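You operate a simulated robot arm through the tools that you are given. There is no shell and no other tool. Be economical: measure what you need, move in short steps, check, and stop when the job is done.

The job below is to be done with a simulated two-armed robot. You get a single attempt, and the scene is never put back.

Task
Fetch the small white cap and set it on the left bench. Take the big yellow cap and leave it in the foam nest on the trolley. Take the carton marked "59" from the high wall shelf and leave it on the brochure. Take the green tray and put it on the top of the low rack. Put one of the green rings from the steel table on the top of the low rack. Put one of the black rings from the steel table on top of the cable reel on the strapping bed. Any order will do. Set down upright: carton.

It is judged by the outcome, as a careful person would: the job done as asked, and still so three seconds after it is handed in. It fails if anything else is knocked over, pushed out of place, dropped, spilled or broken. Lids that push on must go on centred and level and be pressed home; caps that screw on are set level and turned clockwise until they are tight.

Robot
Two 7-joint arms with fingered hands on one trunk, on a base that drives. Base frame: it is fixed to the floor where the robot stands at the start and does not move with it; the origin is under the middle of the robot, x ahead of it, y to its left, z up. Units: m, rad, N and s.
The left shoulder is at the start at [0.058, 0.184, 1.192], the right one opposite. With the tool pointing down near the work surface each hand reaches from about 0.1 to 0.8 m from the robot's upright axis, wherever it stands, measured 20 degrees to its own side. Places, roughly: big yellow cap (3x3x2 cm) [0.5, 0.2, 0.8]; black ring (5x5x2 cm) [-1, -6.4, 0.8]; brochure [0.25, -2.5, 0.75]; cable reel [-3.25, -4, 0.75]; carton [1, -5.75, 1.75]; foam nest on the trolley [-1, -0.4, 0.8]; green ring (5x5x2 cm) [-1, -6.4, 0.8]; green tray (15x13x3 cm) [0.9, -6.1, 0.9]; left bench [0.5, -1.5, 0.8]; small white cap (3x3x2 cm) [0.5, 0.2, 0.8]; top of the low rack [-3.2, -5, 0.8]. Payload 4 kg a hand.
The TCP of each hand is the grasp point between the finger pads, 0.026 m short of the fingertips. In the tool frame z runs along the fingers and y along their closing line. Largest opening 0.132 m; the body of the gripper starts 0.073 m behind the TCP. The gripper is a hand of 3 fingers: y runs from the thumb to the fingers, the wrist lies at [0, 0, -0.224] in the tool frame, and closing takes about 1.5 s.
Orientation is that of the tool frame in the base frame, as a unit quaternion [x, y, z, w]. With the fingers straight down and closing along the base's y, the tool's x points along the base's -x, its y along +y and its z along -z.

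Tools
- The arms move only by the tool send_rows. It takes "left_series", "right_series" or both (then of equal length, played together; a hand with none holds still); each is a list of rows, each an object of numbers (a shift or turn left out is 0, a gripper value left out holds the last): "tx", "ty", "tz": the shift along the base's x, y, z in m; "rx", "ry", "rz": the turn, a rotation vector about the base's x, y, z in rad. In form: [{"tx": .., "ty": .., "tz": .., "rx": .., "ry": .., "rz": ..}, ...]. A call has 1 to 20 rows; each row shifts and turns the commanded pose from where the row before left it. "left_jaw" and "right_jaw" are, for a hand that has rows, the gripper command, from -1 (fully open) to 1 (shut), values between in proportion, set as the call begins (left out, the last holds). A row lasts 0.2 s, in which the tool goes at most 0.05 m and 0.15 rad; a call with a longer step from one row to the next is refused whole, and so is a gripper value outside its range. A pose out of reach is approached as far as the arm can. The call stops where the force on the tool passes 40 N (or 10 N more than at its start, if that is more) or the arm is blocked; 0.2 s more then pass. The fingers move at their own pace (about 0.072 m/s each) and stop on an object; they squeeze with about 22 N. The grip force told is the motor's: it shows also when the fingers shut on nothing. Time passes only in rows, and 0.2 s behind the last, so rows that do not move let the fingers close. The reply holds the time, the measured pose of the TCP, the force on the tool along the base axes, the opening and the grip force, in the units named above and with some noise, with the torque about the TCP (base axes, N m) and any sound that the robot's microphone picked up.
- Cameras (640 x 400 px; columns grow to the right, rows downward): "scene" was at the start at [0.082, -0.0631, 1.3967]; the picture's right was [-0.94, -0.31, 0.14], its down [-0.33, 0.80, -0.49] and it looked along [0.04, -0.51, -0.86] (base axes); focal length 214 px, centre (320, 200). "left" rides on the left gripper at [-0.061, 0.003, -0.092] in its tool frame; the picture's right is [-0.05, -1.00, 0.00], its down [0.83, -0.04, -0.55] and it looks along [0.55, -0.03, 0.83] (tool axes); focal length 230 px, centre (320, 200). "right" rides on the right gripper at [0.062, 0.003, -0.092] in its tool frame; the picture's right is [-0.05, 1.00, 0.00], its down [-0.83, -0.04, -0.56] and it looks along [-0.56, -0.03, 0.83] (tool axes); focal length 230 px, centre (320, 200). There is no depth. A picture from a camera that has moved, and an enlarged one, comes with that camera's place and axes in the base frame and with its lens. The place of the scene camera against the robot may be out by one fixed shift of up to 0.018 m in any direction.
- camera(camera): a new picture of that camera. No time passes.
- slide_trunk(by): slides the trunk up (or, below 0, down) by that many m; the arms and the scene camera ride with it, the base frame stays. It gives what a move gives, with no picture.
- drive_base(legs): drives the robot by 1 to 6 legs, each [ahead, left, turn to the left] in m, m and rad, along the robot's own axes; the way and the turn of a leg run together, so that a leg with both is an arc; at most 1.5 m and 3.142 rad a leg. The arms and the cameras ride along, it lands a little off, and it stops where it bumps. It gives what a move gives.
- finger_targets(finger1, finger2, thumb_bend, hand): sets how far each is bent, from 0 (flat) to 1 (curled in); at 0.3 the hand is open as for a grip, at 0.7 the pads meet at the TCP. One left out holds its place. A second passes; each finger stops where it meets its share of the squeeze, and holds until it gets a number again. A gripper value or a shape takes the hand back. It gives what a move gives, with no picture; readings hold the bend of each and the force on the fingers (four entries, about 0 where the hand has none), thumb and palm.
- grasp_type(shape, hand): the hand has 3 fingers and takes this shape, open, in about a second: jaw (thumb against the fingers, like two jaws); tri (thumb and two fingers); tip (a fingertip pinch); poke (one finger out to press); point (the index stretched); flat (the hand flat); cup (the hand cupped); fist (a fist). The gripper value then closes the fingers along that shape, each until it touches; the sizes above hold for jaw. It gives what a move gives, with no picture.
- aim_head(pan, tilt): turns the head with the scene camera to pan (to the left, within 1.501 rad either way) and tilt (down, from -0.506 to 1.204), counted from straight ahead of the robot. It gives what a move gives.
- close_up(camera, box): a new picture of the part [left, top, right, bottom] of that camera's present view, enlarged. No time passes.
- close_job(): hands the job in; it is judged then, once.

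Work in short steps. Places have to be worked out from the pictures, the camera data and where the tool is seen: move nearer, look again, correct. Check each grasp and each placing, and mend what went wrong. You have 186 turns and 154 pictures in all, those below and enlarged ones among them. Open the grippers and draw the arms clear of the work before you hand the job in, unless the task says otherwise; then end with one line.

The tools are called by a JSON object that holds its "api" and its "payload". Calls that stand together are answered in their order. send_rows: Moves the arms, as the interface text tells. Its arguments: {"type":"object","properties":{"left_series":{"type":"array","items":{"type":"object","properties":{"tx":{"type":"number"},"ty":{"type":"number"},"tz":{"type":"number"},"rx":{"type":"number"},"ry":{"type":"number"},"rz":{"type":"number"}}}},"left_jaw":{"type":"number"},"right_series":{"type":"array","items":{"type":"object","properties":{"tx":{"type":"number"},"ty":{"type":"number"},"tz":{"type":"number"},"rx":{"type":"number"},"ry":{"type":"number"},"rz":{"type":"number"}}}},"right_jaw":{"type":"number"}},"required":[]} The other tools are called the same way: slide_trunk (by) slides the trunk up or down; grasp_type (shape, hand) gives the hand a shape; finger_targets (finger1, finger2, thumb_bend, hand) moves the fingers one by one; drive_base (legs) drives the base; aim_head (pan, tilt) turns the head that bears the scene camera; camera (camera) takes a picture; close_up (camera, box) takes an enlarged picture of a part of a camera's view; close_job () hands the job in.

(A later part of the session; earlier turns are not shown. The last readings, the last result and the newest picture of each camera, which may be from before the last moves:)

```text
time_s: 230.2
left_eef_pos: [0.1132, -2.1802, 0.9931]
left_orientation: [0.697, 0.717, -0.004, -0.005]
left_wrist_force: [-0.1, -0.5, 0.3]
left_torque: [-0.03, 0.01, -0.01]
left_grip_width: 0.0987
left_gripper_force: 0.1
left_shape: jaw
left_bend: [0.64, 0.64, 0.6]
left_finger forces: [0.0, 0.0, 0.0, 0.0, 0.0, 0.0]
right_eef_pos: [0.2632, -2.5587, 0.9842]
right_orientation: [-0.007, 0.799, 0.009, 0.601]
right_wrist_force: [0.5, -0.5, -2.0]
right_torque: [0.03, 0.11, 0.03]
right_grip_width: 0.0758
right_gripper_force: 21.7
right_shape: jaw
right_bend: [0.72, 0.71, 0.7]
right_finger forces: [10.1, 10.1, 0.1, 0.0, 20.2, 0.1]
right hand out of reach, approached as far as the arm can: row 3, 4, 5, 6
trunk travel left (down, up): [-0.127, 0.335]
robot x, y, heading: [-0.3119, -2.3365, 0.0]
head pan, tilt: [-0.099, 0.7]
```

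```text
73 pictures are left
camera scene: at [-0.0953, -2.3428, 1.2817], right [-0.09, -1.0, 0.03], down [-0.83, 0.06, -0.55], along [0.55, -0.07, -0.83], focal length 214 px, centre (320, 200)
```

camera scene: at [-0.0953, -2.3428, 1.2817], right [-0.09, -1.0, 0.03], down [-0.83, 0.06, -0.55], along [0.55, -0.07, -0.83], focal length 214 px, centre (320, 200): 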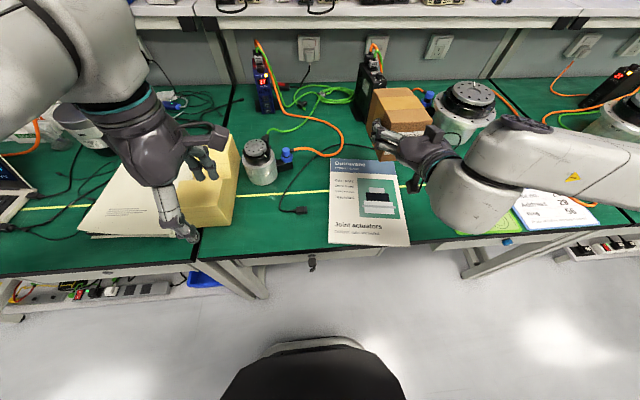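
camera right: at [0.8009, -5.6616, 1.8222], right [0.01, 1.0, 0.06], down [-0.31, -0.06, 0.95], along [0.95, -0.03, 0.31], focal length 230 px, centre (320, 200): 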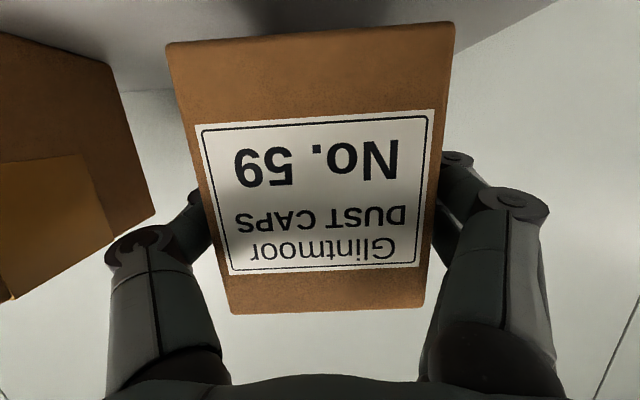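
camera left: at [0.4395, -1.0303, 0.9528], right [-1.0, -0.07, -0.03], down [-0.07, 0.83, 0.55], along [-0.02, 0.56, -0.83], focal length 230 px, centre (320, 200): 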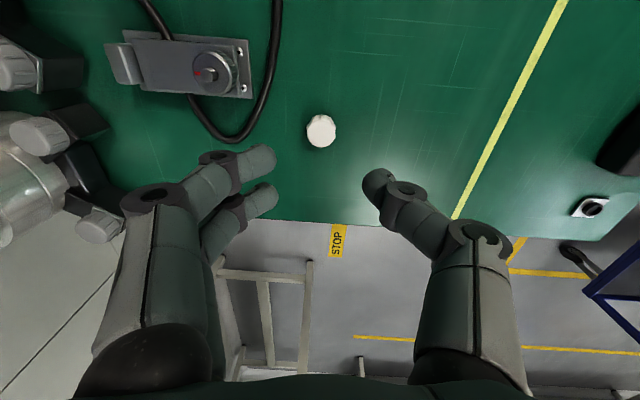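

Limited again; I lower the trunk 0.12 and then try lowering the hand further.

{"api": "slide_trunk", "payload": {"by": -0.11}}

{"api": "send_rows", "payload": {"right_series": [{"ty": 0.02}, {"ty": 0.018, "tx": -0.01}, {"tx": 0}]}}

{"api": "camera", "payload": {"camera": "scene"}}

```text
time_s: 231.3
left_eef_pos: [0.1151, -2.1799, 0.8931]
left_orientation: [0.697, 0.717, -0.008, -0.008]
left_wrist_force: [-0.7, -1.0, -0.3]
left_torque: [-0.02, -0.01, -0.02]
left_grip_width: 0.0987
left_gripper_force: 0.1
left_shape: jaw
left_bend: [0.64, 0.64, 0.6]
left_finger forces: [0.0, 0.0, 0.0, 0.0, 0.1, 0.0]
right_eef_pos: [0.298, -2.5549, 0.7903]
right_orientation: [-0.005, 0.84, 0.011, 0.542]
right_wrist_force: [-0.7, 2.1, 30.7]
right_torque: [0.15, 4.28, -0.32]
right_grip_width: 0.0762
right_gripper_force: 22.4
right_shape: jaw
right_bend: [0.72, 0.72, 0.7]
right_finger forces: [11.6, 10.8, 0.1, 0.1, 22.3, 0.1]
trunk travel left (down, up): [-0.031, 0.431]
robot x, y, heading: [-0.3147, -2.3339, 0.004]
head pan, tilt: [-0.099, 0.7]
stopped: the force on the tool passed its limit at 122 N (the readings are from after the stop); the commanded pose is now the measured one
```

```text
time_s: 232.1
left_eef_pos: [0.1166, -2.1819, 0.8918]
left_orientation: [0.697, 0.717, -0.009, -0.009]
left_wrist_force: [0.3, -0.5, -1.1]
left_torque: [0.01, 0.01, 0.0]
left_grip_width: 0.0987
left_gripper_force: 0.1
left_shape: jaw
left_bend: [0.64, 0.64, 0.6]
left_finger forces: [0.1, 0.1, 0.0, 0.1, 0.0, 0.1]
right_eef_pos: [0.2935, -2.5284, 0.7989]
right_orientation: [-0.008, 0.844, 0.01, 0.536]
right_wrist_force: [0.7, 0.5, -2.4]
right_torque: [0.0, 0.1, 0.02]
right_grip_width: 0.0761
right_gripper_force: 21.5
right_shape: jaw
right_bend: [0.72, 0.72, 0.7]
right_finger forces: [11.5, 10.9, 0.1, 0.1, 22.4, 0.1]
right hand out of reach, approached as far as the arm can: row 1, 2
trunk travel left (down, up): [-0.031, 0.431]
robot x, y, heading: [-0.3174, -2.3345, 0.005]
head pan, tilt: [-0.099, 0.7]
```

```text
72 pictures are left
camera scene: at [-0.006, -2.3425, 1.1282], right [-0.09, -1.0, 0.04], down [-0.92, 0.06, -0.39], along [0.39, -0.08, -0.92], focal length 214 px, centre (320, 200)
```

scene: 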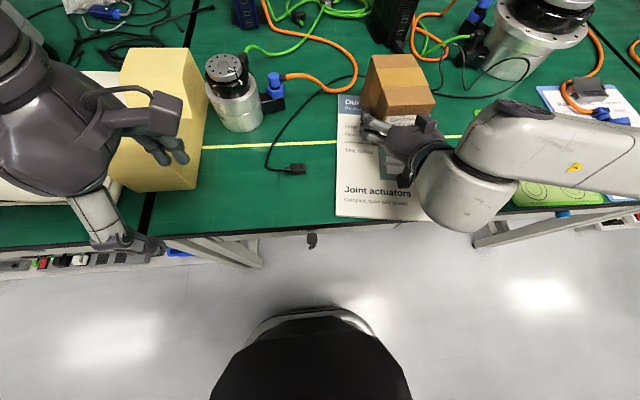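

The lean carried the carton down onto the bench edge of the brochure faster than expected; the carton is still gripped but pitched ~9°. I raise both hands and the trunk slightly, then re-level.

{"api": "send_rows", "payload": {"left_series": [{"tz": 0.03}, {"tz": 0.03}, {"tz": 0.03}, {"tz": 0.03}], "right_series": [{"tz": 0.02}, {"tz": 0.02}, {"tz": 0.02, "ry": -0.06}, {"tz": 0.02, "ry": -0.06}]}}

{"api": "camera", "payload": {"camera": "right"}}

{"api": "camera", "payload": {"camera": "scene"}}

```text
time_s: 233.1
left_eef_pos: [0.1149, -2.1813, 1.0122]
left_orientation: [0.696, 0.717, -0.007, -0.008]
left_wrist_force: [0.4, -0.2, 0.2]
left_torque: [-0.03, -0.04, 0.0]
left_grip_width: 0.0991
left_gripper_force: 0.0
left_shape: jaw
left_bend: [0.64, 0.64, 0.6]
left_finger forces: [0.1, 0.0, 0.0, 0.0, 0.0, 0.1]
right_eef_pos: [0.304, -2.527, 0.8838]
right_orientation: [-0.006, 0.809, 0.01, 0.588]
right_wrist_force: [-0.3, 0.1, -3.1]
right_torque: [0.05, 0.1, -0.03]
right_grip_width: 0.076
right_gripper_force: 21.9
right_shape: jaw
right_bend: [0.72, 0.72, 0.7]
right_finger forces: [11.5, 11.0, 0.0, 0.0, 22.4, 0.0]
right hand out of reach, approached as far as the arm can: row 3, 4
trunk travel left (down, up): [-0.031, 0.431]
robot x, y, heading: [-0.3138, -2.3338, 0.004]
head pan, tilt: [-0.099, 0.7]
```

```text
71 pictures are left
camera right: at [0.1972, -2.5259, 0.852], right [-0.01, 1.0, 0.06], down [-0.27, -0.06, 0.96], along [0.96, -0.01, 0.27], focal length 230 px, centre (320, 200)
```

right: 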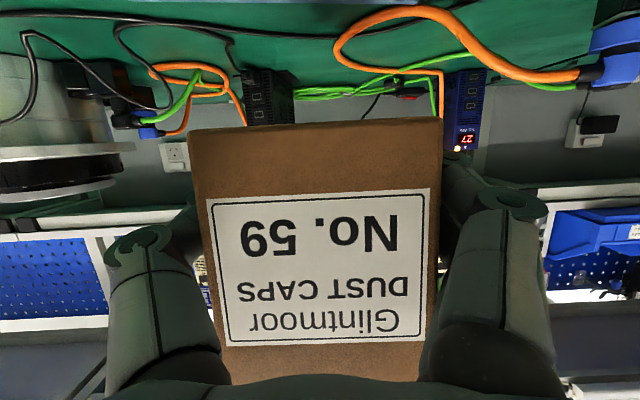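

```text
70 pictures are left
camera scene: at [-0.0073, -2.3426, 1.1289], right [-0.09, -1.0, 0.04], down [-0.92, 0.06, -0.39], along [0.39, -0.08, -0.92], focal length 214 px, centre (320, 200)
```

scene: 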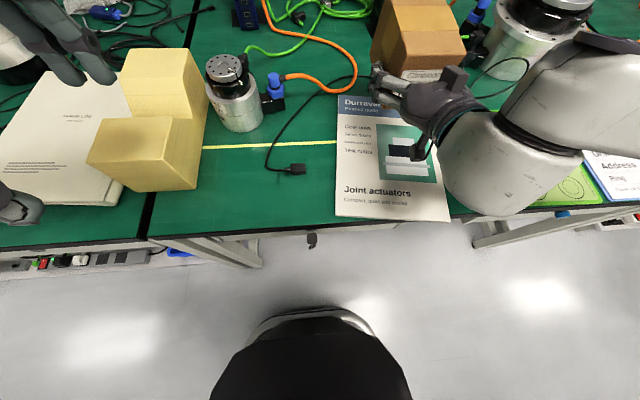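

The carton slid/rotated a bit in the grip (top leaning ~12° to the robot, bottom ≈3.6 cm under the TCP). I rotate the hand +0.2 about y to make the carton level and back the base 6 cm to centre it over the brochure.

{"api": "send_rows", "payload": {"right_series": [{"ry": 0.07}, {"ry": 0.07}, {"ry": 0.07}]}}

{"api": "drive_base", "payload": {"legs": [[-0.055, 0, 0]]}}

{"api": "camera", "payload": {"camera": "right"}}

{"api": "close_up", "payload": {"camera": "scene", "box": [320, 0, 512, 120]}}

```text
time_s: 233.9
left_eef_pos: [0.1168, -2.1813, 1.0109]
left_orientation: [0.697, 0.717, -0.008, -0.01]
left_wrist_force: [0.1, 0.7, -0.3]
left_torque: [0.0, -0.01, 0.01]
left_grip_width: 0.0989
left_gripper_force: 0.0
left_shape: jaw
left_bend: [0.64, 0.64, 0.6]
left_finger forces: [0.0, 0.0, 0.0, 0.1, 0.0, 0.0]
right_eef_pos: [0.3048, -2.5271, 0.8819]
right_orientation: [-0.006, 0.866, 0.011, 0.5]
right_wrist_force: [-0.5, -0.6, -3.2]
right_torque: [0.02, 0.08, -0.02]
right_grip_width: 0.0762
right_gripper_force: 21.7
right_shape: jaw
right_bend: [0.72, 0.72, 0.7]
right_finger forces: [11.4, 11.0, 0.0, 0.1, 22.3, 0.0]
trunk travel left (down, up): [-0.031, 0.431]
robot x, y, heading: [-0.3161, -2.3382, 0.002]
head pan, tilt: [-0.099, 0.7]
```

```text
time_s: 234.9
left_eef_pos: [0.0615, -2.1813, 1.0119]
left_orientation: [0.697, 0.717, -0.007, -0.008]
left_wrist_force: [0.8, 0.1, 0.3]
left_torque: [0.0, 0.01, -0.01]
left_grip_width: 0.0987
left_gripper_force: 0.1
left_shape: jaw
left_bend: [0.64, 0.64, 0.6]
left_finger forces: [0.0, 0.0, 0.1, 0.0, 0.0, 0.0]
right_eef_pos: [0.2498, -2.5269, 0.8825]
right_orientation: [-0.004, 0.866, 0.011, 0.501]
right_wrist_force: [0.3, -0.7, -3.0]
right_torque: [-0.01, 0.13, 0.01]
right_grip_width: 0.0761
right_gripper_force: 22.2
right_shape: jaw
right_bend: [0.72, 0.72, 0.7]
right_finger forces: [11.5, 10.9, 0.0, 0.0, 22.2, 0.0]
trunk travel left (down, up): [-0.031, 0.431]
robot x, y, heading: [-0.3708, -2.338, -0.002]
head pan, tilt: [-0.099, 0.7]
```

```text
69 pictures are left
camera right: at [0.1391, -2.5261, 0.8744], right [0.01, 1.0, 0.06], down [-0.07, -0.06, 1.0], along [1.0, -0.01, 0.07], focal length 230 px, centre (320, 200)
```

right: 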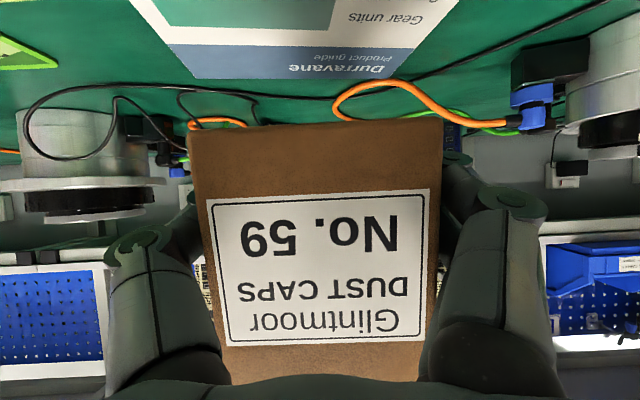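

```text
3.33 times, centred on (416, 60) of scene
camera zoom: at [-0.0617, -2.3427, 1.1288], right [-0.09, -1.0, 0.04], down [-0.92, 0.06, -0.39], along [0.39, -0.08, -0.92], focal length 715 px, centre (0, 667)
```

zoom: 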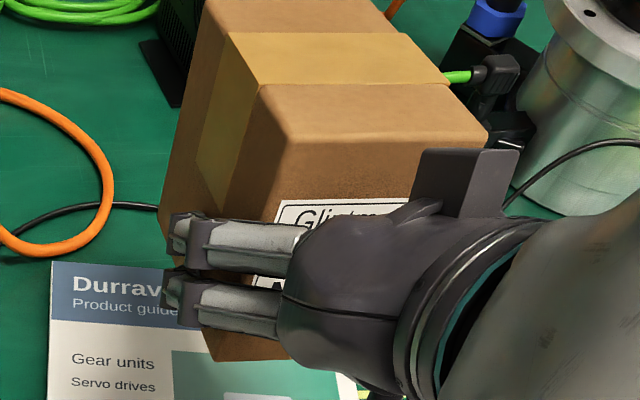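

Comparing label foreshortening, the carton was actually near vertical before that rotation, so I undo it, and back the base 0.12 while extending the arm, to flatten the forearm.

{"api": "send_rows", "payload": {"right_series": [{"ry": -0.065, "tx": 0.01}, {"ry": -0.065, "tx": 0.01}, {"ry": -0.06, "tx": 0.02}]}}

{"api": "drive_base", "payload": {"legs": [[-0.12, 0, 0]]}}

{"api": "send_rows", "payload": {"right_series": [{"tx": 0.03}, {"tx": 0.03}, {"tx": 0.02}, {"tz": -0.02}, {"tz": -0.02}]}}

{"api": "camera", "payload": {"camera": "right"}}

```text
time_s: 235.7
left_eef_pos: [0.0642, -2.1819, 1.0104]
left_orientation: [0.697, 0.717, -0.008, -0.01]
left_wrist_force: [-0.9, 0.6, -1.1]
left_torque: [0.02, 0.02, 0.0]
left_grip_width: 0.0989
left_gripper_force: 0.0
left_shape: jaw
left_bend: [0.64, 0.64, 0.6]
left_finger forces: [0.1, 0.1, 0.0, 0.1, 0.0, 0.1]
right_eef_pos: [0.2913, -2.5274, 0.8815]
right_orientation: [-0.006, 0.814, 0.01, 0.58]
right_wrist_force: [0.3, 0.8, -3.5]
right_torque: [0.0, 0.1, 0.0]
right_grip_width: 0.076
right_gripper_force: 21.7
right_shape: jaw
right_bend: [0.72, 0.72, 0.7]
right_finger forces: [11.4, 10.9, 0.0, 0.0, 22.2, 0.1]
trunk travel left (down, up): [-0.031, 0.431]
robot x, y, heading: [-0.3712, -2.3357, 0.002]
head pan, tilt: [-0.099, 0.7]
```

```text
time_s: 236.9
left_eef_pos: [-0.0593, -2.1808, 1.0122]
left_orientation: [0.696, 0.718, -0.008, -0.008]
left_wrist_force: [-0.3, 0.7, 0.0]
left_torque: [-0.02, -0.06, 0.02]
left_grip_width: 0.0985
left_gripper_force: 0.0
left_shape: jaw
left_bend: [0.64, 0.64, 0.6]
left_finger forces: [0.0, 0.1, 0.0, 0.0, 0.1, 0.0]
right_eef_pos: [0.1713, -2.526, 0.8832]
right_orientation: [-0.006, 0.814, 0.01, 0.581]
right_wrist_force: [-0.3, -0.4, -2.0]
right_torque: [0.06, 0.09, 0.01]
right_grip_width: 0.0763
right_gripper_force: 21.6
right_shape: jaw
right_bend: [0.72, 0.72, 0.7]
right_finger forces: [11.5, 10.9, 0.0, 0.0, 22.3, 0.1]
trunk travel left (down, up): [-0.031, 0.431]
robot x, y, heading: [-0.4933, -2.3409, 0.006]
head pan, tilt: [-0.099, 0.7]
```

```text
time_s: 238.1
left_eef_pos: [-0.0572, -2.1811, 1.0112]
left_orientation: [0.696, 0.718, -0.008, -0.009]
left_wrist_force: [0.7, 0.3, 0.0]
left_torque: [-0.01, 0.01, 0.0]
left_grip_width: 0.0986
left_gripper_force: 0.1
left_shape: jaw
left_bend: [0.64, 0.64, 0.6]
left_finger forces: [0.1, 0.0, 0.0, 0.0, 0.0, 0.0]
right_eef_pos: [0.2523, -2.5261, 0.8409]
right_orientation: [-0.006, 0.815, 0.01, 0.58]
right_wrist_force: [0.6, 0.4, -3.6]
right_torque: [0.0, 0.09, 0.0]
right_grip_width: 0.0759
right_gripper_force: 22.4
right_shape: jaw
right_bend: [0.72, 0.72, 0.7]
right_finger forces: [11.5, 10.8, 0.0, 0.0, 22.2, 0.1]
trunk travel left (down, up): [-0.031, 0.431]
robot x, y, heading: [-0.4942, -2.3402, 0.005]
head pan, tilt: [-0.099, 0.7]
```

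```text
67 pictures are left
camera right: at [0.1445, -2.5252, 0.8119], right [-0.01, 1.0, 0.06], down [-0.25, -0.06, 0.97], along [0.97, -0.01, 0.25], focal length 230 px, centre (320, 200)
```

right: 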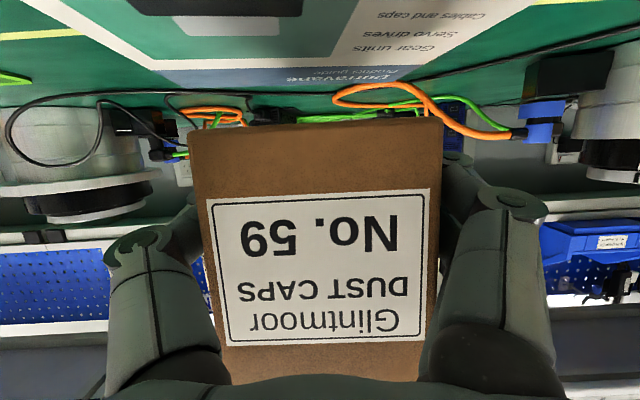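

Works. Lower on in small steps.

{"api": "send_rows", "payload": {"right_series": [{"tz": -0.015}, {"tz": -0.012}, {"tz": -0.008}, {"tz": -0.006}, {"tz": 0}]}}

{"api": "camera", "payload": {"camera": "scene"}}

```text
time_s: 239.3
left_eef_pos: [-0.0585, -2.1802, 1.0123]
left_orientation: [0.696, 0.717, -0.008, -0.009]
left_wrist_force: [-0.4, -0.1, 0.4]
left_torque: [0.01, 0.03, 0.02]
left_grip_width: 0.0984
left_gripper_force: 0.1
left_shape: jaw
left_bend: [0.64, 0.64, 0.6]
left_finger forces: [0.0, 0.0, 0.0, 0.0, 0.0, 0.0]
right_eef_pos: [0.2504, -2.5263, 0.8009]
right_orientation: [-0.007, 0.814, 0.011, 0.58]
right_wrist_force: [-0.4, 0.4, -1.4]
right_torque: [-0.03, 0.24, 0.03]
right_grip_width: 0.0762
right_gripper_force: 21.8
right_shape: jaw
right_bend: [0.72, 0.72, 0.7]
right_finger forces: [11.4, 10.9, 0.0, 0.0, 22.2, 0.1]
trunk travel left (down, up): [-0.031, 0.431]
robot x, y, heading: [-0.4918, -2.3361, 0.004]
head pan, tilt: [-0.099, 0.7]
```

```text
66 pictures are left
camera scene: at [-0.1809, -2.3425, 1.1285], right [-0.09, -1.0, 0.04], down [-0.92, 0.06, -0.39], along [0.39, -0.08, -0.92], focal length 214 px, centre (320, 200)
```

scene: 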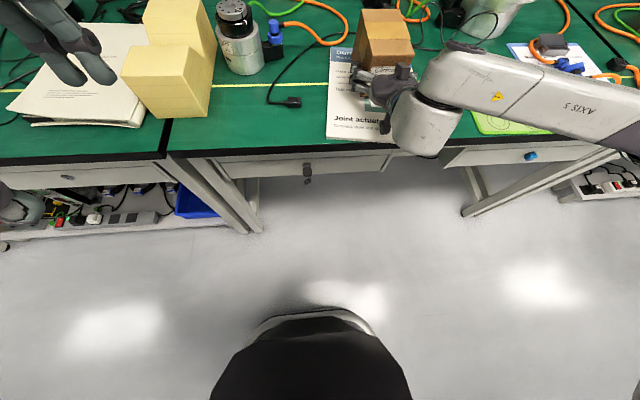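

Contact is beginning (z-force −1.4 vs −3.2). Two more small steps.

{"api": "send_rows", "payload": {"right_series": [{"tz": -0.003}, {"tz": -0.003}, {"tz": 0}]}}

{"api": "close_up", "payload": {"camera": "scene", "box": [310, 0, 470, 100]}}

```text
time_s: 240.1
left_eef_pos: [-0.0595, -2.1804, 1.0131]
left_orientation: [0.696, 0.718, -0.007, -0.008]
left_wrist_force: [-0.1, 0.2, -0.4]
left_torque: [0.03, 0.03, 0.0]
left_grip_width: 0.0988
left_gripper_force: 0.2
left_shape: jaw
left_bend: [0.64, 0.64, 0.6]
left_finger forces: [0.0, 0.1, 0.0, 0.0, 0.0, 0.0]
right_eef_pos: [0.2489, -2.5261, 0.8011]
right_orientation: [-0.006, 0.812, 0.01, 0.584]
right_wrist_force: [6.7, -3.2, 30.2]
right_torque: [-0.15, 3.95, 0.47]
right_grip_width: 0.0763
right_gripper_force: 22.2
right_shape: jaw
right_bend: [0.72, 0.72, 0.7]
right_finger forces: [11.4, 10.9, 0.1, 0.1, 22.2, 0.1]
trunk travel left (down, up): [-0.031, 0.431]
robot x, y, heading: [-0.492, -2.3384, 0.001]
head pan, tilt: [-0.099, 0.7]
```

```text
4.00 times, centred on (390, 50) of scene
camera zoom: at [-0.1836, -2.342, 1.13], right [-0.09, -1.0, 0.05], down [-0.92, 0.06, -0.39], along [0.39, -0.08, -0.92], focal length 858 px, centre (40, 800)
```

zoom: 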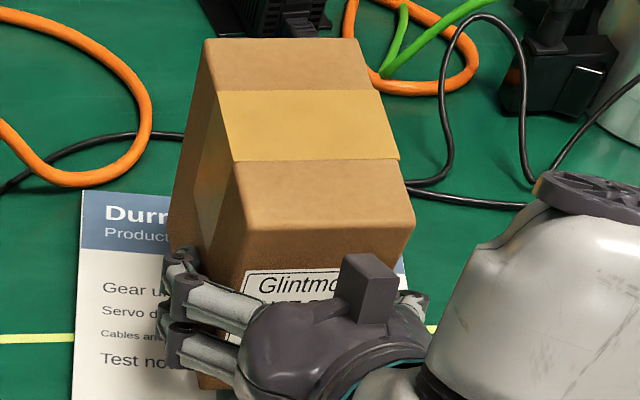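

The load's lever arm (−0.13 m) shows it's the palm that touches, not the carton (bottom still ~1.5 cm up). I rise 1.2 cm, pitch the hand down 0.17 rad, and lower so the carton's edge touches and levels itself.

{"api": "send_rows", "payload": {"right_series": [{"tz": 0.015}, {"ry": 0.09}, {"ry": 0.09}, {"tz": -0.015}, {"tz": -0.006}, {"tz": 0}]}}

{"api": "camera", "payload": {"camera": "right"}}

```text
time_s: 241.5
left_eef_pos: [-0.0587, -2.1801, 1.0117]
left_orientation: [0.697, 0.717, -0.008, -0.009]
left_wrist_force: [0.4, 0.4, -0.2]
left_torque: [0.01, 0.01, 0.02]
left_grip_width: 0.0988
left_gripper_force: 0.0
left_shape: jaw
left_bend: [0.64, 0.64, 0.6]
left_finger forces: [0.1, 0.0, 0.0, 0.0, 0.0, 0.1]
right_eef_pos: [0.2499, -2.5258, 0.7918]
right_orientation: [-0.005, 0.863, 0.011, 0.506]
right_wrist_force: [-1.6, 0.1, 5.7]
right_torque: [-0.37, -0.69, -0.11]
right_grip_width: 0.076
right_gripper_force: 21.7
right_shape: jaw
right_bend: [0.72, 0.72, 0.7]
right_finger forces: [10.2, 16.7, 0.0, 0.0, 23.9, 0.0]
trunk travel left (down, up): [-0.031, 0.431]
robot x, y, heading: [-0.4948, -2.339, 0.001]
head pan, tilt: [-0.099, 0.7]
```

```text
64 pictures are left
camera right: at [0.1393, -2.5252, 0.7817], right [0.0, 1.0, 0.06], down [-0.08, -0.06, 1.0], along [1.0, -0.01, 0.08], focal length 230 px, centre (320, 200)
```

right: 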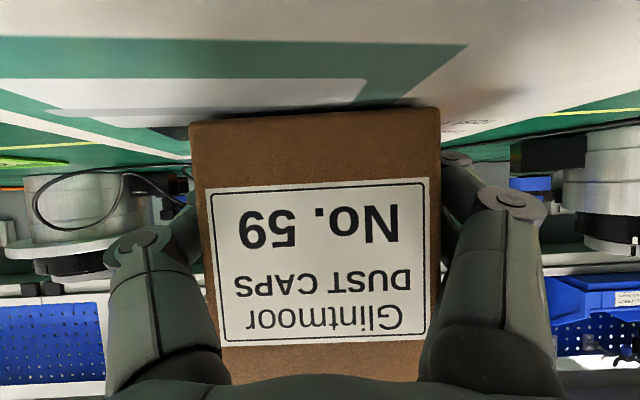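

Now the carton's far edge is in contact. Lower 8 mm more so it levels, then release.

{"api": "send_rows", "payload": {"right_series": [{"tz": -0.004}, {"tz": -0.004}, {"tz": 0}]}}

{"api": "camera", "payload": {"camera": "right"}}

```text
time_s: 242.3
left_eef_pos: [-0.0619, -2.1801, 1.0134]
left_orientation: [0.697, 0.717, -0.007, -0.007]
left_wrist_force: [-0.2, 0.4, -0.1]
left_torque: [-0.01, 0.01, -0.02]
left_grip_width: 0.099
left_gripper_force: 0.0
left_shape: jaw
left_bend: [0.64, 0.64, 0.6]
left_finger forces: [0.0, 0.0, 0.0, 0.0, 0.0, 0.0]
right_eef_pos: [0.2499, -2.5247, 0.7877]
right_orientation: [-0.006, 0.86, 0.012, 0.51]
right_wrist_force: [-3.7, -0.2, 26.6]
right_torque: [-0.53, -0.94, -0.16]
right_grip_width: 0.0757
right_gripper_force: 21.6
right_shape: jaw
right_bend: [0.72, 0.72, 0.7]
right_finger forces: [9.9, 19.1, 0.0, 0.0, 24.3, 0.0]
trunk travel left (down, up): [-0.031, 0.431]
robot x, y, heading: [-0.491, -2.3395, 0.003]
head pan, tilt: [-0.099, 0.7]
```

```text
63 pictures are left
camera right: at [0.1391, -2.5245, 0.7776], right [0.0, 1.0, 0.06], down [-0.09, -0.06, 0.99], along [1.0, -0.01, 0.09], focal length 230 px, centre (320, 200)
```

right: 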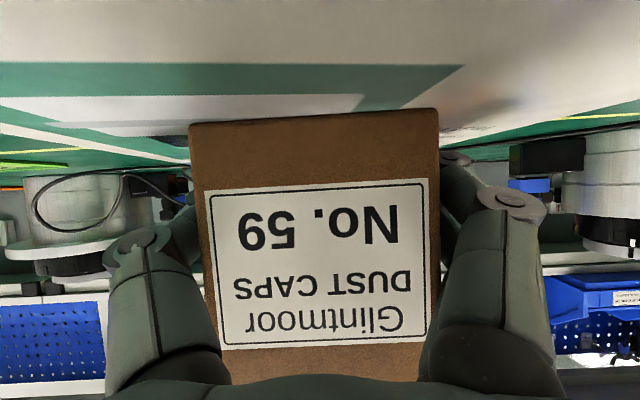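

Near edge is within ~1 cm of flat. Ease up 2 mm and open.

{"api": "send_rows", "payload": {"right_series": [{"tz": 0.002}, {"tz": 0}]}}

{"api": "send_rows", "payload": {"right_series": [{"tz": 0}, {"tz": 0}, {"tz": 0}, {"tz": 0}, {"tz": 0}, {"tz": 0}], "right_jaw": -1}}

{"api": "camera", "payload": {"camera": "right"}}

```text
time_s: 242.9
left_eef_pos: [-0.0596, -2.1798, 1.0122]
left_orientation: [0.697, 0.717, -0.006, -0.008]
left_wrist_force: [0.3, 1.2, 0.0]
left_torque: [-0.03, -0.01, 0.01]
left_grip_width: 0.0989
left_gripper_force: 0.0
left_shape: jaw
left_bend: [0.64, 0.64, 0.6]
left_finger forces: [0.0, 0.1, 0.0, 0.1, 0.1, 0.0]
right_eef_pos: [0.2495, -2.5253, 0.7874]
right_orientation: [-0.006, 0.861, 0.012, 0.508]
right_wrist_force: [-1.8, 0.4, 26.3]
right_torque: [-0.5, -0.89, -0.09]
right_grip_width: 0.0759
right_gripper_force: 22.1
right_shape: jaw
right_bend: [0.72, 0.72, 0.7]
right_finger forces: [10.0, 19.0, 0.1, 0.0, 24.2, 0.0]
trunk travel left (down, up): [-0.031, 0.431]
robot x, y, heading: [-0.4902, -2.3361, 0.002]
head pan, tilt: [-0.099, 0.7]
```

```text
time_s: 244.3
left_eef_pos: [-0.0583, -2.1811, 1.0133]
left_orientation: [0.697, 0.717, -0.008, -0.009]
left_wrist_force: [-0.4, -0.1, -0.3]
left_torque: [0.04, -0.01, 0.02]
left_grip_width: 0.0988
left_gripper_force: 0.1
left_shape: jaw
left_bend: [0.64, 0.64, 0.6]
left_finger forces: [0.0, 0.0, 0.1, 0.1, 0.0, 0.1]
right_eef_pos: [0.2495, -2.5266, 0.7837]
right_orientation: [-0.006, 0.863, 0.012, 0.505]
right_wrist_force: [0.9, -4.3, 10.5]
right_torque: [0.72, -0.2, -0.12]
right_grip_width: 0.1315
right_gripper_force: 0.0
right_shape: jaw
right_bend: [0.33, 0.3, 0.3]
right_finger forces: [10.8, 0.0, 0.0, 0.1, 0.9, 0.0]
trunk travel left (down, up): [-0.031, 0.431]
robot x, y, heading: [-0.4931, -2.3381, 0.007]
head pan, tilt: [-0.099, 0.7]
```

```text
62 pictures are left
camera right: at [0.1391, -2.5256, 0.7739], right [0.0, 1.0, 0.06], down [-0.08, -0.06, 1.0], along [1.0, -0.01, 0.08], focal length 230 px, centre (320, 200)
```

right: 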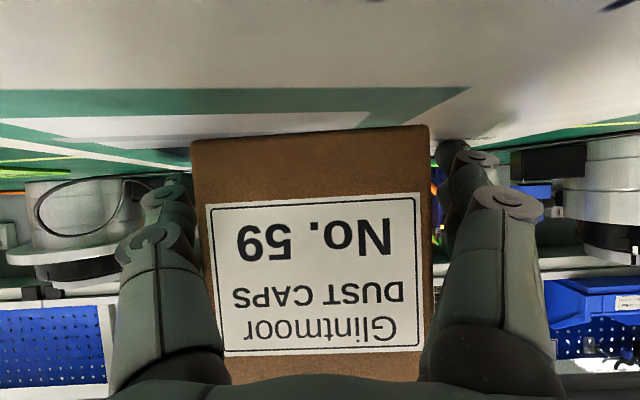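

The carton stands on the brochure. I rise 6 mm and back straight out.

{"api": "send_rows", "payload": {"right_series": [{"tz": 0.006}, {"tz": 0.004}, {"tz": 0}]}}

{"api": "drive_base", "payload": {"legs": [[-0.25, 0, 0]]}}

{"api": "camera", "payload": {"camera": "scene"}}

{"api": "camera", "payload": {"camera": "right"}}

```text
time_s: 245.1
left_eef_pos: [-0.057, -2.1809, 1.0112]
left_orientation: [0.696, 0.718, -0.008, -0.009]
left_wrist_force: [-0.3, 0.4, 0.4]
left_torque: [0.0, 0.01, 0.0]
left_grip_width: 0.099
left_gripper_force: 0.0
left_shape: jaw
left_bend: [0.64, 0.64, 0.6]
left_finger forces: [0.1, 0.1, 0.1, 0.0, 0.1, 0.1]
right_eef_pos: [0.2499, -2.5256, 0.793]
right_orientation: [-0.005, 0.864, 0.011, 0.504]
right_wrist_force: [-0.4, 0.4, -0.4]
right_torque: [0.03, -0.01, -0.01]
right_grip_width: 0.132
right_gripper_force: 0.1
right_shape: jaw
right_bend: [0.3, 0.3, 0.3]
right_finger forces: [0.0, 0.2, 0.0, 0.0, 0.5, 0.0]
trunk travel left (down, up): [-0.031, 0.431]
robot x, y, heading: [-0.4945, -2.3372, 0.003]
head pan, tilt: [-0.099, 0.7]
```

```text
time_s: 246.9
left_eef_pos: [-0.3108, -2.1823, 1.0116]
left_orientation: [0.697, 0.717, -0.008, -0.009]
left_wrist_force: [-0.1, 0.5, 0.8]
left_torque: [0.03, -0.06, 0.01]
left_grip_width: 0.099
left_gripper_force: 0.0
left_shape: jaw
left_bend: [0.64, 0.64, 0.6]
left_finger forces: [0.1, 0.0, 0.0, 0.1, 0.0, 0.0]
right_eef_pos: [-0.0016, -2.5274, 0.7944]
right_orientation: [-0.006, 0.863, 0.012, 0.506]
right_wrist_force: [-0.6, 1.2, -0.2]
right_torque: [-0.01, 0.02, -0.01]
right_grip_width: 0.132
right_gripper_force: 0.1
right_shape: jaw
right_bend: [0.3, 0.3, 0.3]
right_finger forces: [0.0, 0.1, 0.0, 0.1, 0.1, 0.0]
trunk travel left (down, up): [-0.031, 0.431]
robot x, y, heading: [-0.7447, -2.3353, 0.001]
head pan, tilt: [-0.099, 0.7]
```

```text
61 pictures are left
camera scene: at [-0.4333, -2.3428, 1.1287], right [-0.09, -1.0, 0.04], down [-0.92, 0.06, -0.39], along [0.39, -0.07, -0.92], focal length 214 px, centre (320, 200)
```

scene: 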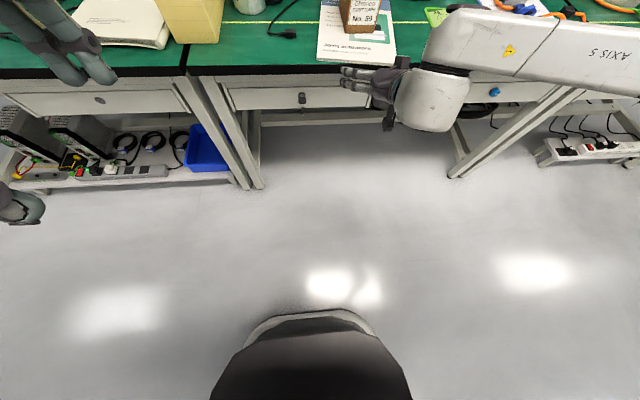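

```text
60 pictures are left
camera right: at [-0.1117, -2.5259, 0.7837], right [0.0, 1.0, 0.06], down [-0.08, -0.06, 1.0], along [1.0, -0.01, 0.08], focal length 230 px, centre (320, 200)
```

right: 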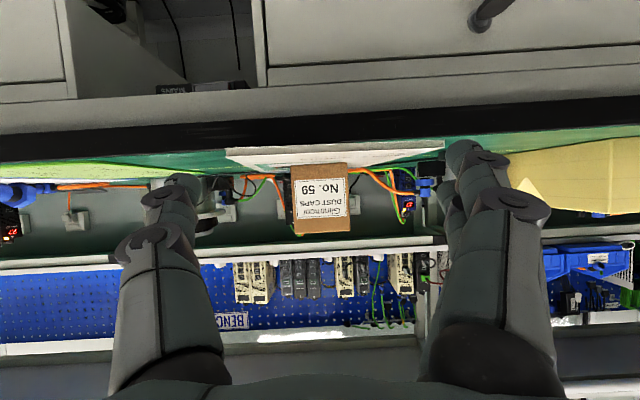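

Carton 59 stands upright on the brochure. Next: the green tray. I raise the trunk, turn the right hand straight down with closing along x, and strafe back down the aisle.

{"api": "slide_trunk", "payload": {"by": 0.22}}

{"api": "drive_base", "payload": {"legs": [[-0.33, 0, 0], [0, -1.5, 0], [0, -1.5, 0], [0, -0.35, 0]]}}

{"api": "send_rows", "payload": {"right_series": [{"ry": 0.14, "tz": 0.02}, {"ry": 0.14, "tz": 0.02}, {"ry": 0.14, "tz": 0.02}, {"ry": 0.14}, {"ry": 0.14}, {"ry": 0.14}, {"ry": 0.14}, {"ry": 0.08}, {"rz": 0.14}, {"rz": 0.14}, {"rz": 0.14}, {"rz": 0.14}, {"rz": 0.14}, {"rz": 0.14}, {"rz": 0.14}, {"rz": 0.14}, {"rz": 0.14}, {"rz": 0.14}, {"rz": 0.14}, {"rz": 0.03}], "right_jaw": -0.2}}

```text
time_s: 249.3
left_eef_pos: [-0.3108, -2.1806, 1.2316]
left_orientation: [0.697, 0.717, -0.008, -0.01]
left_wrist_force: [0.6, 0.4, 1.4]
left_torque: [0.02, -0.02, 0.03]
left_grip_width: 0.0989
left_gripper_force: 0.0
left_shape: jaw
left_bend: [0.64, 0.64, 0.6]
left_finger forces: [0.0, 0.0, 0.0, 0.0, 0.0, 0.1]
right_eef_pos: [-0.0113, -2.5277, 1.0691]
right_orientation: [-0.008, 0.846, 0.011, 0.533]
right_wrist_force: [-1.2, -0.9, 0.0]
right_torque: [-0.02, 0.0, -0.02]
right_grip_width: 0.1321
right_gripper_force: 0.0
right_shape: jaw
right_bend: [0.3, 0.3, 0.3]
right_finger forces: [0.1, 0.0, 0.1, 0.0, 0.1, 0.1]
trunk travel left (down, up): [-0.251, 0.211]
robot x, y, heading: [-0.7451, -2.3425, 0.006]
head pan, tilt: [-0.099, 0.7]
```

```text
time_s: 261.3
left_eef_pos: [-0.6511, -4.151, 1.2323]
left_orientation: [0.696, 0.718, -0.008, -0.008]
left_wrist_force: [-0.2, -0.5, 0.2]
left_torque: [0.05, -0.01, -0.02]
left_grip_width: 0.0987
left_gripper_force: 0.0
left_shape: jaw
left_bend: [0.64, 0.64, 0.6]
left_finger forces: [0.1, 0.0, 0.0, 0.0, 0.0, 0.0]
right_eef_pos: [-0.3588, -4.475, 1.0743]
right_orientation: [-0.025, 0.843, 0.031, 0.536]
right_wrist_force: [-1.9, 31.5, 7.9]
right_torque: [0.26, -0.11, 0.77]
right_grip_width: 0.1279
right_gripper_force: 0.1
right_shape: jaw
right_bend: [0.3, 0.3, 0.44]
right_finger forces: [0.1, 0.1, 0.1, 0.1, 34.7, 0.0]
trunk travel left (down, up): [-0.251, 0.211]
robot x, y, heading: [-1.0843, -4.3097, 0.002]
head pan, tilt: [-0.099, 0.7]
stopped in leg 3: the force on the tool passed its limit at 45 N (the readings are from after the stop); the commanded pose is now the measured one
```

```text
time_s: 265.5
left_eef_pos: [-0.6502, -4.1537, 1.2314]
left_orientation: [0.697, 0.717, -0.007, -0.008]
left_wrist_force: [-0.4, -0.4, -0.5]
left_torque: [0.0, 0.02, 0.02]
left_grip_width: 0.0987
left_gripper_force: 0.1
left_shape: jaw
left_bend: [0.64, 0.64, 0.6]
left_finger forces: [0.0, 0.0, 0.0, 0.0, 0.0, 0.1]
right_eef_pos: [-0.4329, -4.5351, 1.1205]
right_orientation: [0.709, -0.704, -0.043, -0.004]
right_wrist_force: [0.6, 0.1, 0.1]
right_torque: [0.0, -0.02, 0.02]
right_grip_width: 0.0798
right_gripper_force: 0.0
right_shape: jaw
right_bend: [0.71, 0.71, 0.71]
right_finger forces: [0.0, 0.0, 0.0, 0.0, 0.0, 0.1]
right hand out of reach, approached as far as the arm can: row 6, 7, 8, 12, 14, 16, 17, 19
trunk travel left (down, up): [-0.251, 0.211]
robot x, y, heading: [-1.0833, -4.3095, -0.004]
head pan, tilt: [-0.099, 0.7]
```

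The right thumb bumped something at the cobot table. I look.

{"api": "aim_head", "payload": {"pan": -0.3, "tilt": 0.55}}

{"api": "camera", "payload": {"camera": "scene"}}

```text
time_s: 266.3
left_eef_pos: [-0.6497, -4.1519, 1.232]
left_orientation: [0.696, 0.718, -0.008, -0.008]
left_wrist_force: [-0.1, 0.0, 0.0]
left_torque: [-0.02, -0.02, 0.02]
left_grip_width: 0.0989
left_gripper_force: 0.0
left_shape: jaw
left_bend: [0.64, 0.64, 0.6]
left_finger forces: [0.1, 0.1, 0.0, 0.0, 0.0, 0.0]
right_eef_pos: [-0.4322, -4.5348, 1.1202]
right_orientation: [0.709, -0.704, -0.044, -0.005]
right_wrist_force: [-0.1, -0.4, 0.2]
right_torque: [-0.01, 0.04, 0.0]
right_grip_width: 0.0797
right_gripper_force: 0.2
right_shape: jaw
right_bend: [0.71, 0.71, 0.71]
right_finger forces: [0.1, 0.0, 0.0, 0.1, 0.1, 0.0]
trunk travel left (down, up): [-0.251, 0.211]
robot x, y, heading: [-1.0819, -4.3093, 0.0]
head pan, tilt: [-0.3, 0.55]
```

```text
59 pictures are left
camera scene: at [-0.9488, -4.333, 1.4543], right [-0.29, -0.95, 0.03], down [-0.59, 0.16, -0.79], along [0.75, -0.25, -0.61], focal length 214 px, centre (320, 200)
```

scene: 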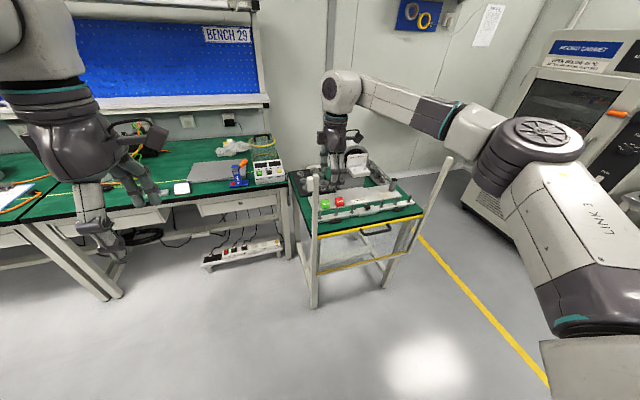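

It was a corner post of the cobot stand; the stand looks unmoved. I back away further, strafe past it, then go in along y ≈ −5.66.

{"api": "drive_base", "payload": {"legs": [[-0.32, 0, 0], [0, -1.36, 0], [1.2, 0, 0]]}}

{"api": "aim_head", "payload": {"pan": -0.3, "tilt": 0.5}}

{"api": "camera", "payload": {"camera": "scene"}}

```text
time_s: 280.5
left_eef_pos: [0.245, -5.5096, 1.2319]
left_orientation: [0.698, 0.716, -0.007, -0.008]
left_wrist_force: [-0.5, 0.3, -0.6]
left_torque: [-0.02, 0.03, -0.03]
left_grip_width: 0.099
left_gripper_force: 0.1
left_shape: jaw
left_bend: [0.64, 0.64, 0.6]
left_finger forces: [0.0, 0.0, 0.0, 0.1, 0.0, 0.1]
right_eef_pos: [0.4602, -5.8908, 1.1217]
right_orientation: [0.708, -0.705, -0.043, -0.005]
right_wrist_force: [0.1, 0.8, -0.1]
right_torque: [0.02, 0.01, 0.0]
right_grip_width: 0.0799
right_gripper_force: 0.0
right_shape: jaw
right_bend: [0.71, 0.71, 0.71]
right_finger forces: [0.0, 0.0, 0.0, 0.0, 0.0, 0.1]
trunk travel left (down, up): [-0.251, 0.211]
robot x, y, heading: [-0.1896, -5.6703, -0.001]
head pan, tilt: [-0.3, 0.55]
```

```text
time_s: 281.2
left_eef_pos: [0.2444, -5.5103, 1.2331]
left_orientation: [0.697, 0.717, -0.007, -0.008]
left_wrist_force: [-0.1, -0.6, -0.6]
left_torque: [-0.02, 0.03, 0.03]
left_grip_width: 0.0991
left_gripper_force: 0.0
left_shape: jaw
left_bend: [0.64, 0.64, 0.6]
left_finger forces: [0.1, 0.0, 0.0, 0.0, 0.0, 0.0]
right_eef_pos: [0.4617, -5.8915, 1.1215]
right_orientation: [0.708, -0.705, -0.043, -0.005]
right_wrist_force: [-0.1, -0.2, 0.1]
right_torque: [0.0, -0.01, -0.03]
right_grip_width: 0.0797
right_gripper_force: 0.0
right_shape: jaw
right_bend: [0.71, 0.71, 0.71]
right_finger forces: [0.0, 0.0, 0.0, 0.0, 0.0, 0.1]
trunk travel left (down, up): [-0.251, 0.211]
robot x, y, heading: [-0.1854, -5.6678, -0.005]
head pan, tilt: [-0.3, 0.499]
```

```text
58 pictures are left
camera scene: at [-0.0528, -5.6899, 1.4587], right [-0.3, -0.95, 0.03], down [-0.56, 0.14, -0.82], along [0.78, -0.26, -0.57], focal length 214 px, centre (320, 200)
```

scene: 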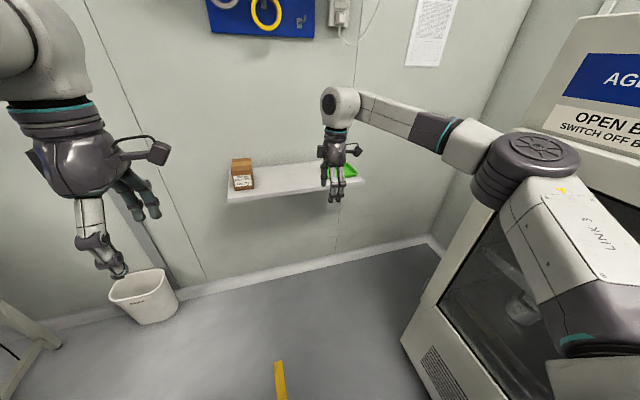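

Tray triangulated: front wall near x≈0.825, y centre ≈ −6.11, shelf z≈0.924 (rim ≈0.953). I'll pinch its front wall. Drive closer, level the hand, and look.

{"api": "drive_base", "payload": {"legs": [[0.36, 0, 0], [0, -0.15, 0]]}}

{"api": "send_rows", "payload": {"right_series": [{"rx": -0.068, "ry": -0.054, "ty": -0.03}, {"ty": -0.035}, {"tz": -0.03}, {"tz": -0.03}], "right_jaw": 0.1}}

{"api": "camera", "payload": {"camera": "right"}}

{"api": "camera", "payload": {"camera": "scene"}}

```text
time_s: 284.4
left_eef_pos: [0.6015, -5.6579, 1.2311]
left_orientation: [0.696, 0.718, -0.008, -0.009]
left_wrist_force: [0.1, 0.3, 0.1]
left_torque: [0.02, 0.0, 0.01]
left_grip_width: 0.0987
left_gripper_force: 0.0
left_shape: jaw
left_bend: [0.64, 0.64, 0.6]
left_finger forces: [0.0, 0.0, 0.0, 0.0, 0.0, 0.0]
right_eef_pos: [0.8205, -6.0397, 1.1217]
right_orientation: [0.71, -0.703, -0.043, -0.004]
right_wrist_force: [-0.5, 0.0, -0.6]
right_torque: [-0.01, 0.02, 0.02]
right_grip_width: 0.0797
right_gripper_force: 0.1
right_shape: jaw
right_bend: [0.71, 0.71, 0.71]
right_finger forces: [0.1, 0.1, 0.0, 0.0, 0.1, 0.0]
trunk travel left (down, up): [-0.251, 0.211]
robot x, y, heading: [0.1687, -5.8176, 0.002]
head pan, tilt: [-0.3, 0.499]
```

```text
time_s: 285.4
left_eef_pos: [0.6029, -5.6594, 1.2317]
left_orientation: [0.696, 0.718, -0.009, -0.009]
left_wrist_force: [-0.3, -0.8, 0.6]
left_torque: [0.01, -0.02, 0.01]
left_grip_width: 0.0989
left_gripper_force: 0.0
left_shape: jaw
left_bend: [0.64, 0.64, 0.6]
left_finger forces: [0.0, 0.0, 0.0, 0.0, 0.0, 0.0]
right_eef_pos: [0.8211, -6.1042, 1.0594]
right_orientation: [0.71, -0.704, 0.0, 0.0]
right_wrist_force: [0.1, 0.0, -0.1]
right_torque: [0.0, -0.03, -0.01]
right_grip_width: 0.0602
right_gripper_force: 0.2
right_shape: jaw
right_bend: [0.73, 0.73, 0.7]
right_finger forces: [0.1, 0.0, 0.0, 0.0, 0.1, 0.0]
trunk travel left (down, up): [-0.251, 0.211]
robot x, y, heading: [0.1636, -5.8146, -0.002]
head pan, tilt: [-0.3, 0.499]
```

```text
57 pictures are left
camera right: at [0.8186, -6.1659, 1.1516], right [-1.0, 0.04, 0.0], down [0.04, 0.83, 0.55], along [0.02, 0.55, -0.83], focal length 230 px, centre (320, 200)
```

right: 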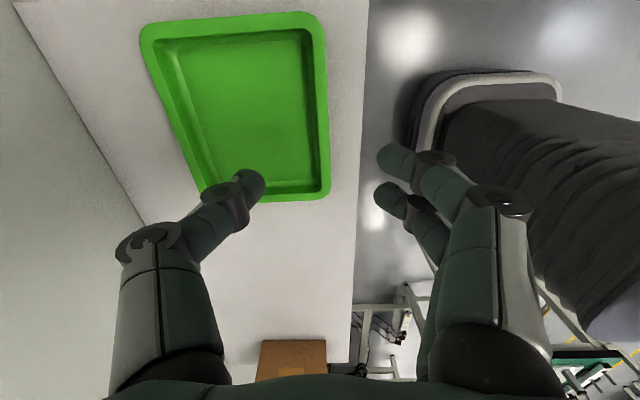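

```text
56 pictures are left
camera scene: at [0.306, -5.84, 1.4587], right [-0.29, -0.96, 0.03], down [-0.56, 0.14, -0.82], along [0.78, -0.26, -0.57], focal length 214 px, centre (320, 200)
```

scene: 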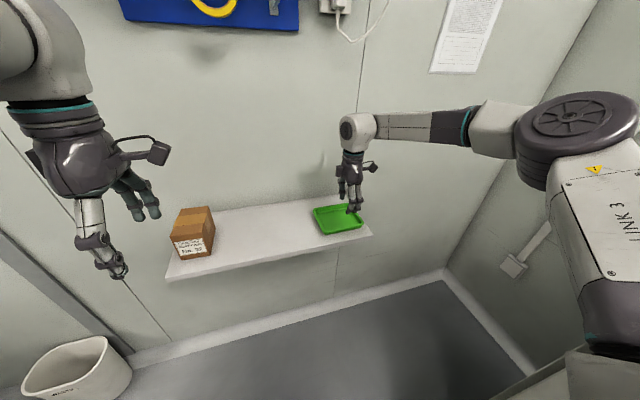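

Front wall at x≈0.818, y≈−6.112. Adjust and descend to 0.962, then check.

{"api": "send_rows", "payload": {"right_series": [{"tx": -0.003, "ty": -0.008}, {"tz": -0.03}, {"tz": -0.03}, {"tz": -0.025}, {"tz": -0.012}]}}

{"api": "camera", "payload": {"camera": "right"}}

```text
time_s: 286.6
left_eef_pos: [0.6018, -5.6594, 1.2324]
left_orientation: [0.696, 0.718, -0.008, -0.009]
left_wrist_force: [-0.2, 0.2, 0.3]
left_torque: [-0.01, -0.02, -0.01]
left_grip_width: 0.0989
left_gripper_force: 0.0
left_shape: jaw
left_bend: [0.64, 0.64, 0.6]
left_finger forces: [0.0, 0.0, 0.0, 0.1, 0.0, 0.0]
right_eef_pos: [0.8176, -6.1136, 0.963]
right_orientation: [0.711, -0.704, 0.0, 0.0]
right_wrist_force: [0.6, -0.1, 0.8]
right_torque: [0.0, 0.0, 0.05]
right_grip_width: 0.0603
right_gripper_force: 0.0
right_shape: jaw
right_bend: [0.73, 0.73, 0.7]
right_finger forces: [0.1, 0.0, 0.0, 0.0, 0.0, 0.0]
trunk travel left (down, up): [-0.251, 0.211]
robot x, y, heading: [0.1686, -5.8198, 0.001]
head pan, tilt: [-0.3, 0.499]
```

```text
55 pictures are left
camera right: at [0.8153, -6.1745, 1.0539], right [-1.0, 0.04, 0.0], down [0.04, 0.83, 0.55], along [0.02, 0.55, -0.83], focal length 230 px, centre (320, 200)
```

right: 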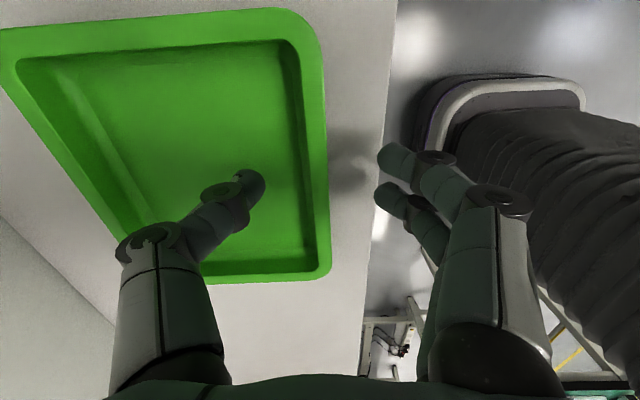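

Straddling the wall. Down 5 mm more and close.

{"api": "send_rows", "payload": {"right_series": [{"tz": -0.005}, {"tz": 0}]}}

{"api": "send_rows", "payload": {"right_series": [{"tz": 0}, {"tz": 0}, {"tz": 0}, {"tz": 0}, {"tz": 0}, {"tz": 0}], "right_jaw": 1}}

{"api": "send_rows", "payload": {"right_series": [{"tz": 0.01}, {"tz": 0.015}, {"tz": 0.02}]}}

{"api": "camera", "payload": {"camera": "right"}}

```text
time_s: 287.2
left_eef_pos: [0.602, -5.6595, 1.2317]
left_orientation: [0.696, 0.718, -0.008, -0.008]
left_wrist_force: [-0.7, 0.0, -0.1]
left_torque: [-0.01, -0.02, 0.0]
left_grip_width: 0.0987
left_gripper_force: 0.1
left_shape: jaw
left_bend: [0.64, 0.64, 0.6]
left_finger forces: [0.0, 0.0, 0.0, 0.1, 0.0, 0.1]
right_eef_pos: [0.8171, -6.1132, 0.9595]
right_orientation: [0.71, -0.704, 0.0, -0.001]
right_wrist_force: [1.1, 0.3, 0.0]
right_torque: [-0.01, 0.0, -0.02]
right_grip_width: 0.0602
right_gripper_force: 0.1
right_shape: jaw
right_bend: [0.73, 0.73, 0.7]
right_finger forces: [0.0, 0.0, 0.0, 0.1, 0.1, 0.0]
trunk travel left (down, up): [-0.251, 0.211]
robot x, y, heading: [0.1686, -5.8157, 0.002]
head pan, tilt: [-0.3, 0.499]
```

```text
time_s: 288.6
left_eef_pos: [0.603, -5.66, 1.2333]
left_orientation: [0.696, 0.718, -0.007, -0.009]
left_wrist_force: [1.1, -0.2, 0.1]
left_torque: [-0.03, 0.02, 0.02]
left_grip_width: 0.0988
left_gripper_force: 0.2
left_shape: jaw
left_bend: [0.64, 0.64, 0.6]
left_finger forces: [0.0, 0.0, 0.0, 0.0, 0.0, 0.1]
right_eef_pos: [0.8181, -6.112, 0.9581]
right_orientation: [0.71, -0.704, 0.0, 0.0]
right_wrist_force: [0.5, -0.3, -1.0]
right_torque: [-0.02, 0.03, -0.02]
right_grip_width: 0.0001
right_gripper_force: 22.0
right_shape: jaw
right_bend: [0.7, 0.7, 0.7]
right_finger forces: [9.8, 9.6, 0.1, 0.0, 19.4, 0.0]
trunk travel left (down, up): [-0.251, 0.211]
robot x, y, heading: [0.1697, -5.8145, 0.009]
head pan, tilt: [-0.3, 0.499]
```

```text
time_s: 289.4
left_eef_pos: [0.6021, -5.6586, 1.2323]
left_orientation: [0.696, 0.718, -0.007, -0.008]
left_wrist_force: [0.3, 0.4, -0.1]
left_torque: [0.01, 0.03, -0.01]
left_grip_width: 0.0986
left_gripper_force: 0.1
left_shape: jaw
left_bend: [0.64, 0.64, 0.6]
left_finger forces: [0.0, 0.1, 0.0, 0.0, 0.0, 0.0]
right_eef_pos: [0.8168, -6.1133, 1.0029]
right_orientation: [0.71, -0.705, 0.0, 0.0]
right_wrist_force: [-0.9, -0.2, -0.5]
right_torque: [0.01, 0.04, 0.02]
right_grip_width: 0.0
right_gripper_force: 21.4
right_shape: jaw
right_bend: [0.7, 0.7, 0.7]
right_finger forces: [9.9, 9.6, 0.1, 0.0, 19.6, 0.0]
trunk travel left (down, up): [-0.251, 0.211]
robot x, y, heading: [0.1684, -5.8172, 0.003]
head pan, tilt: [-0.3, 0.499]
```

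```text
54 pictures are left
camera right: at [0.8146, -6.1741, 1.0944], right [-1.0, 0.04, 0.0], down [0.04, 0.83, 0.55], along [0.02, 0.55, -0.83], focal length 230 px, centre (320, 200)
```

right: 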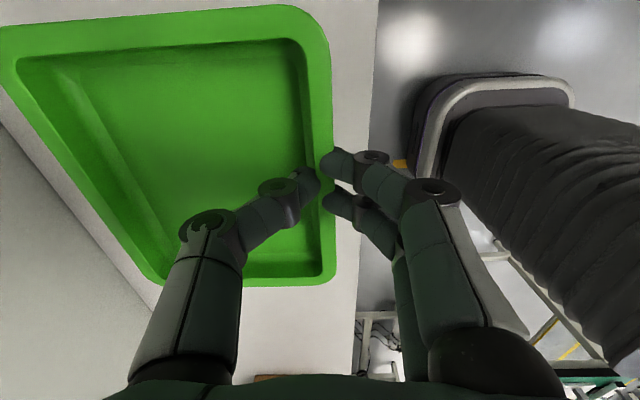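

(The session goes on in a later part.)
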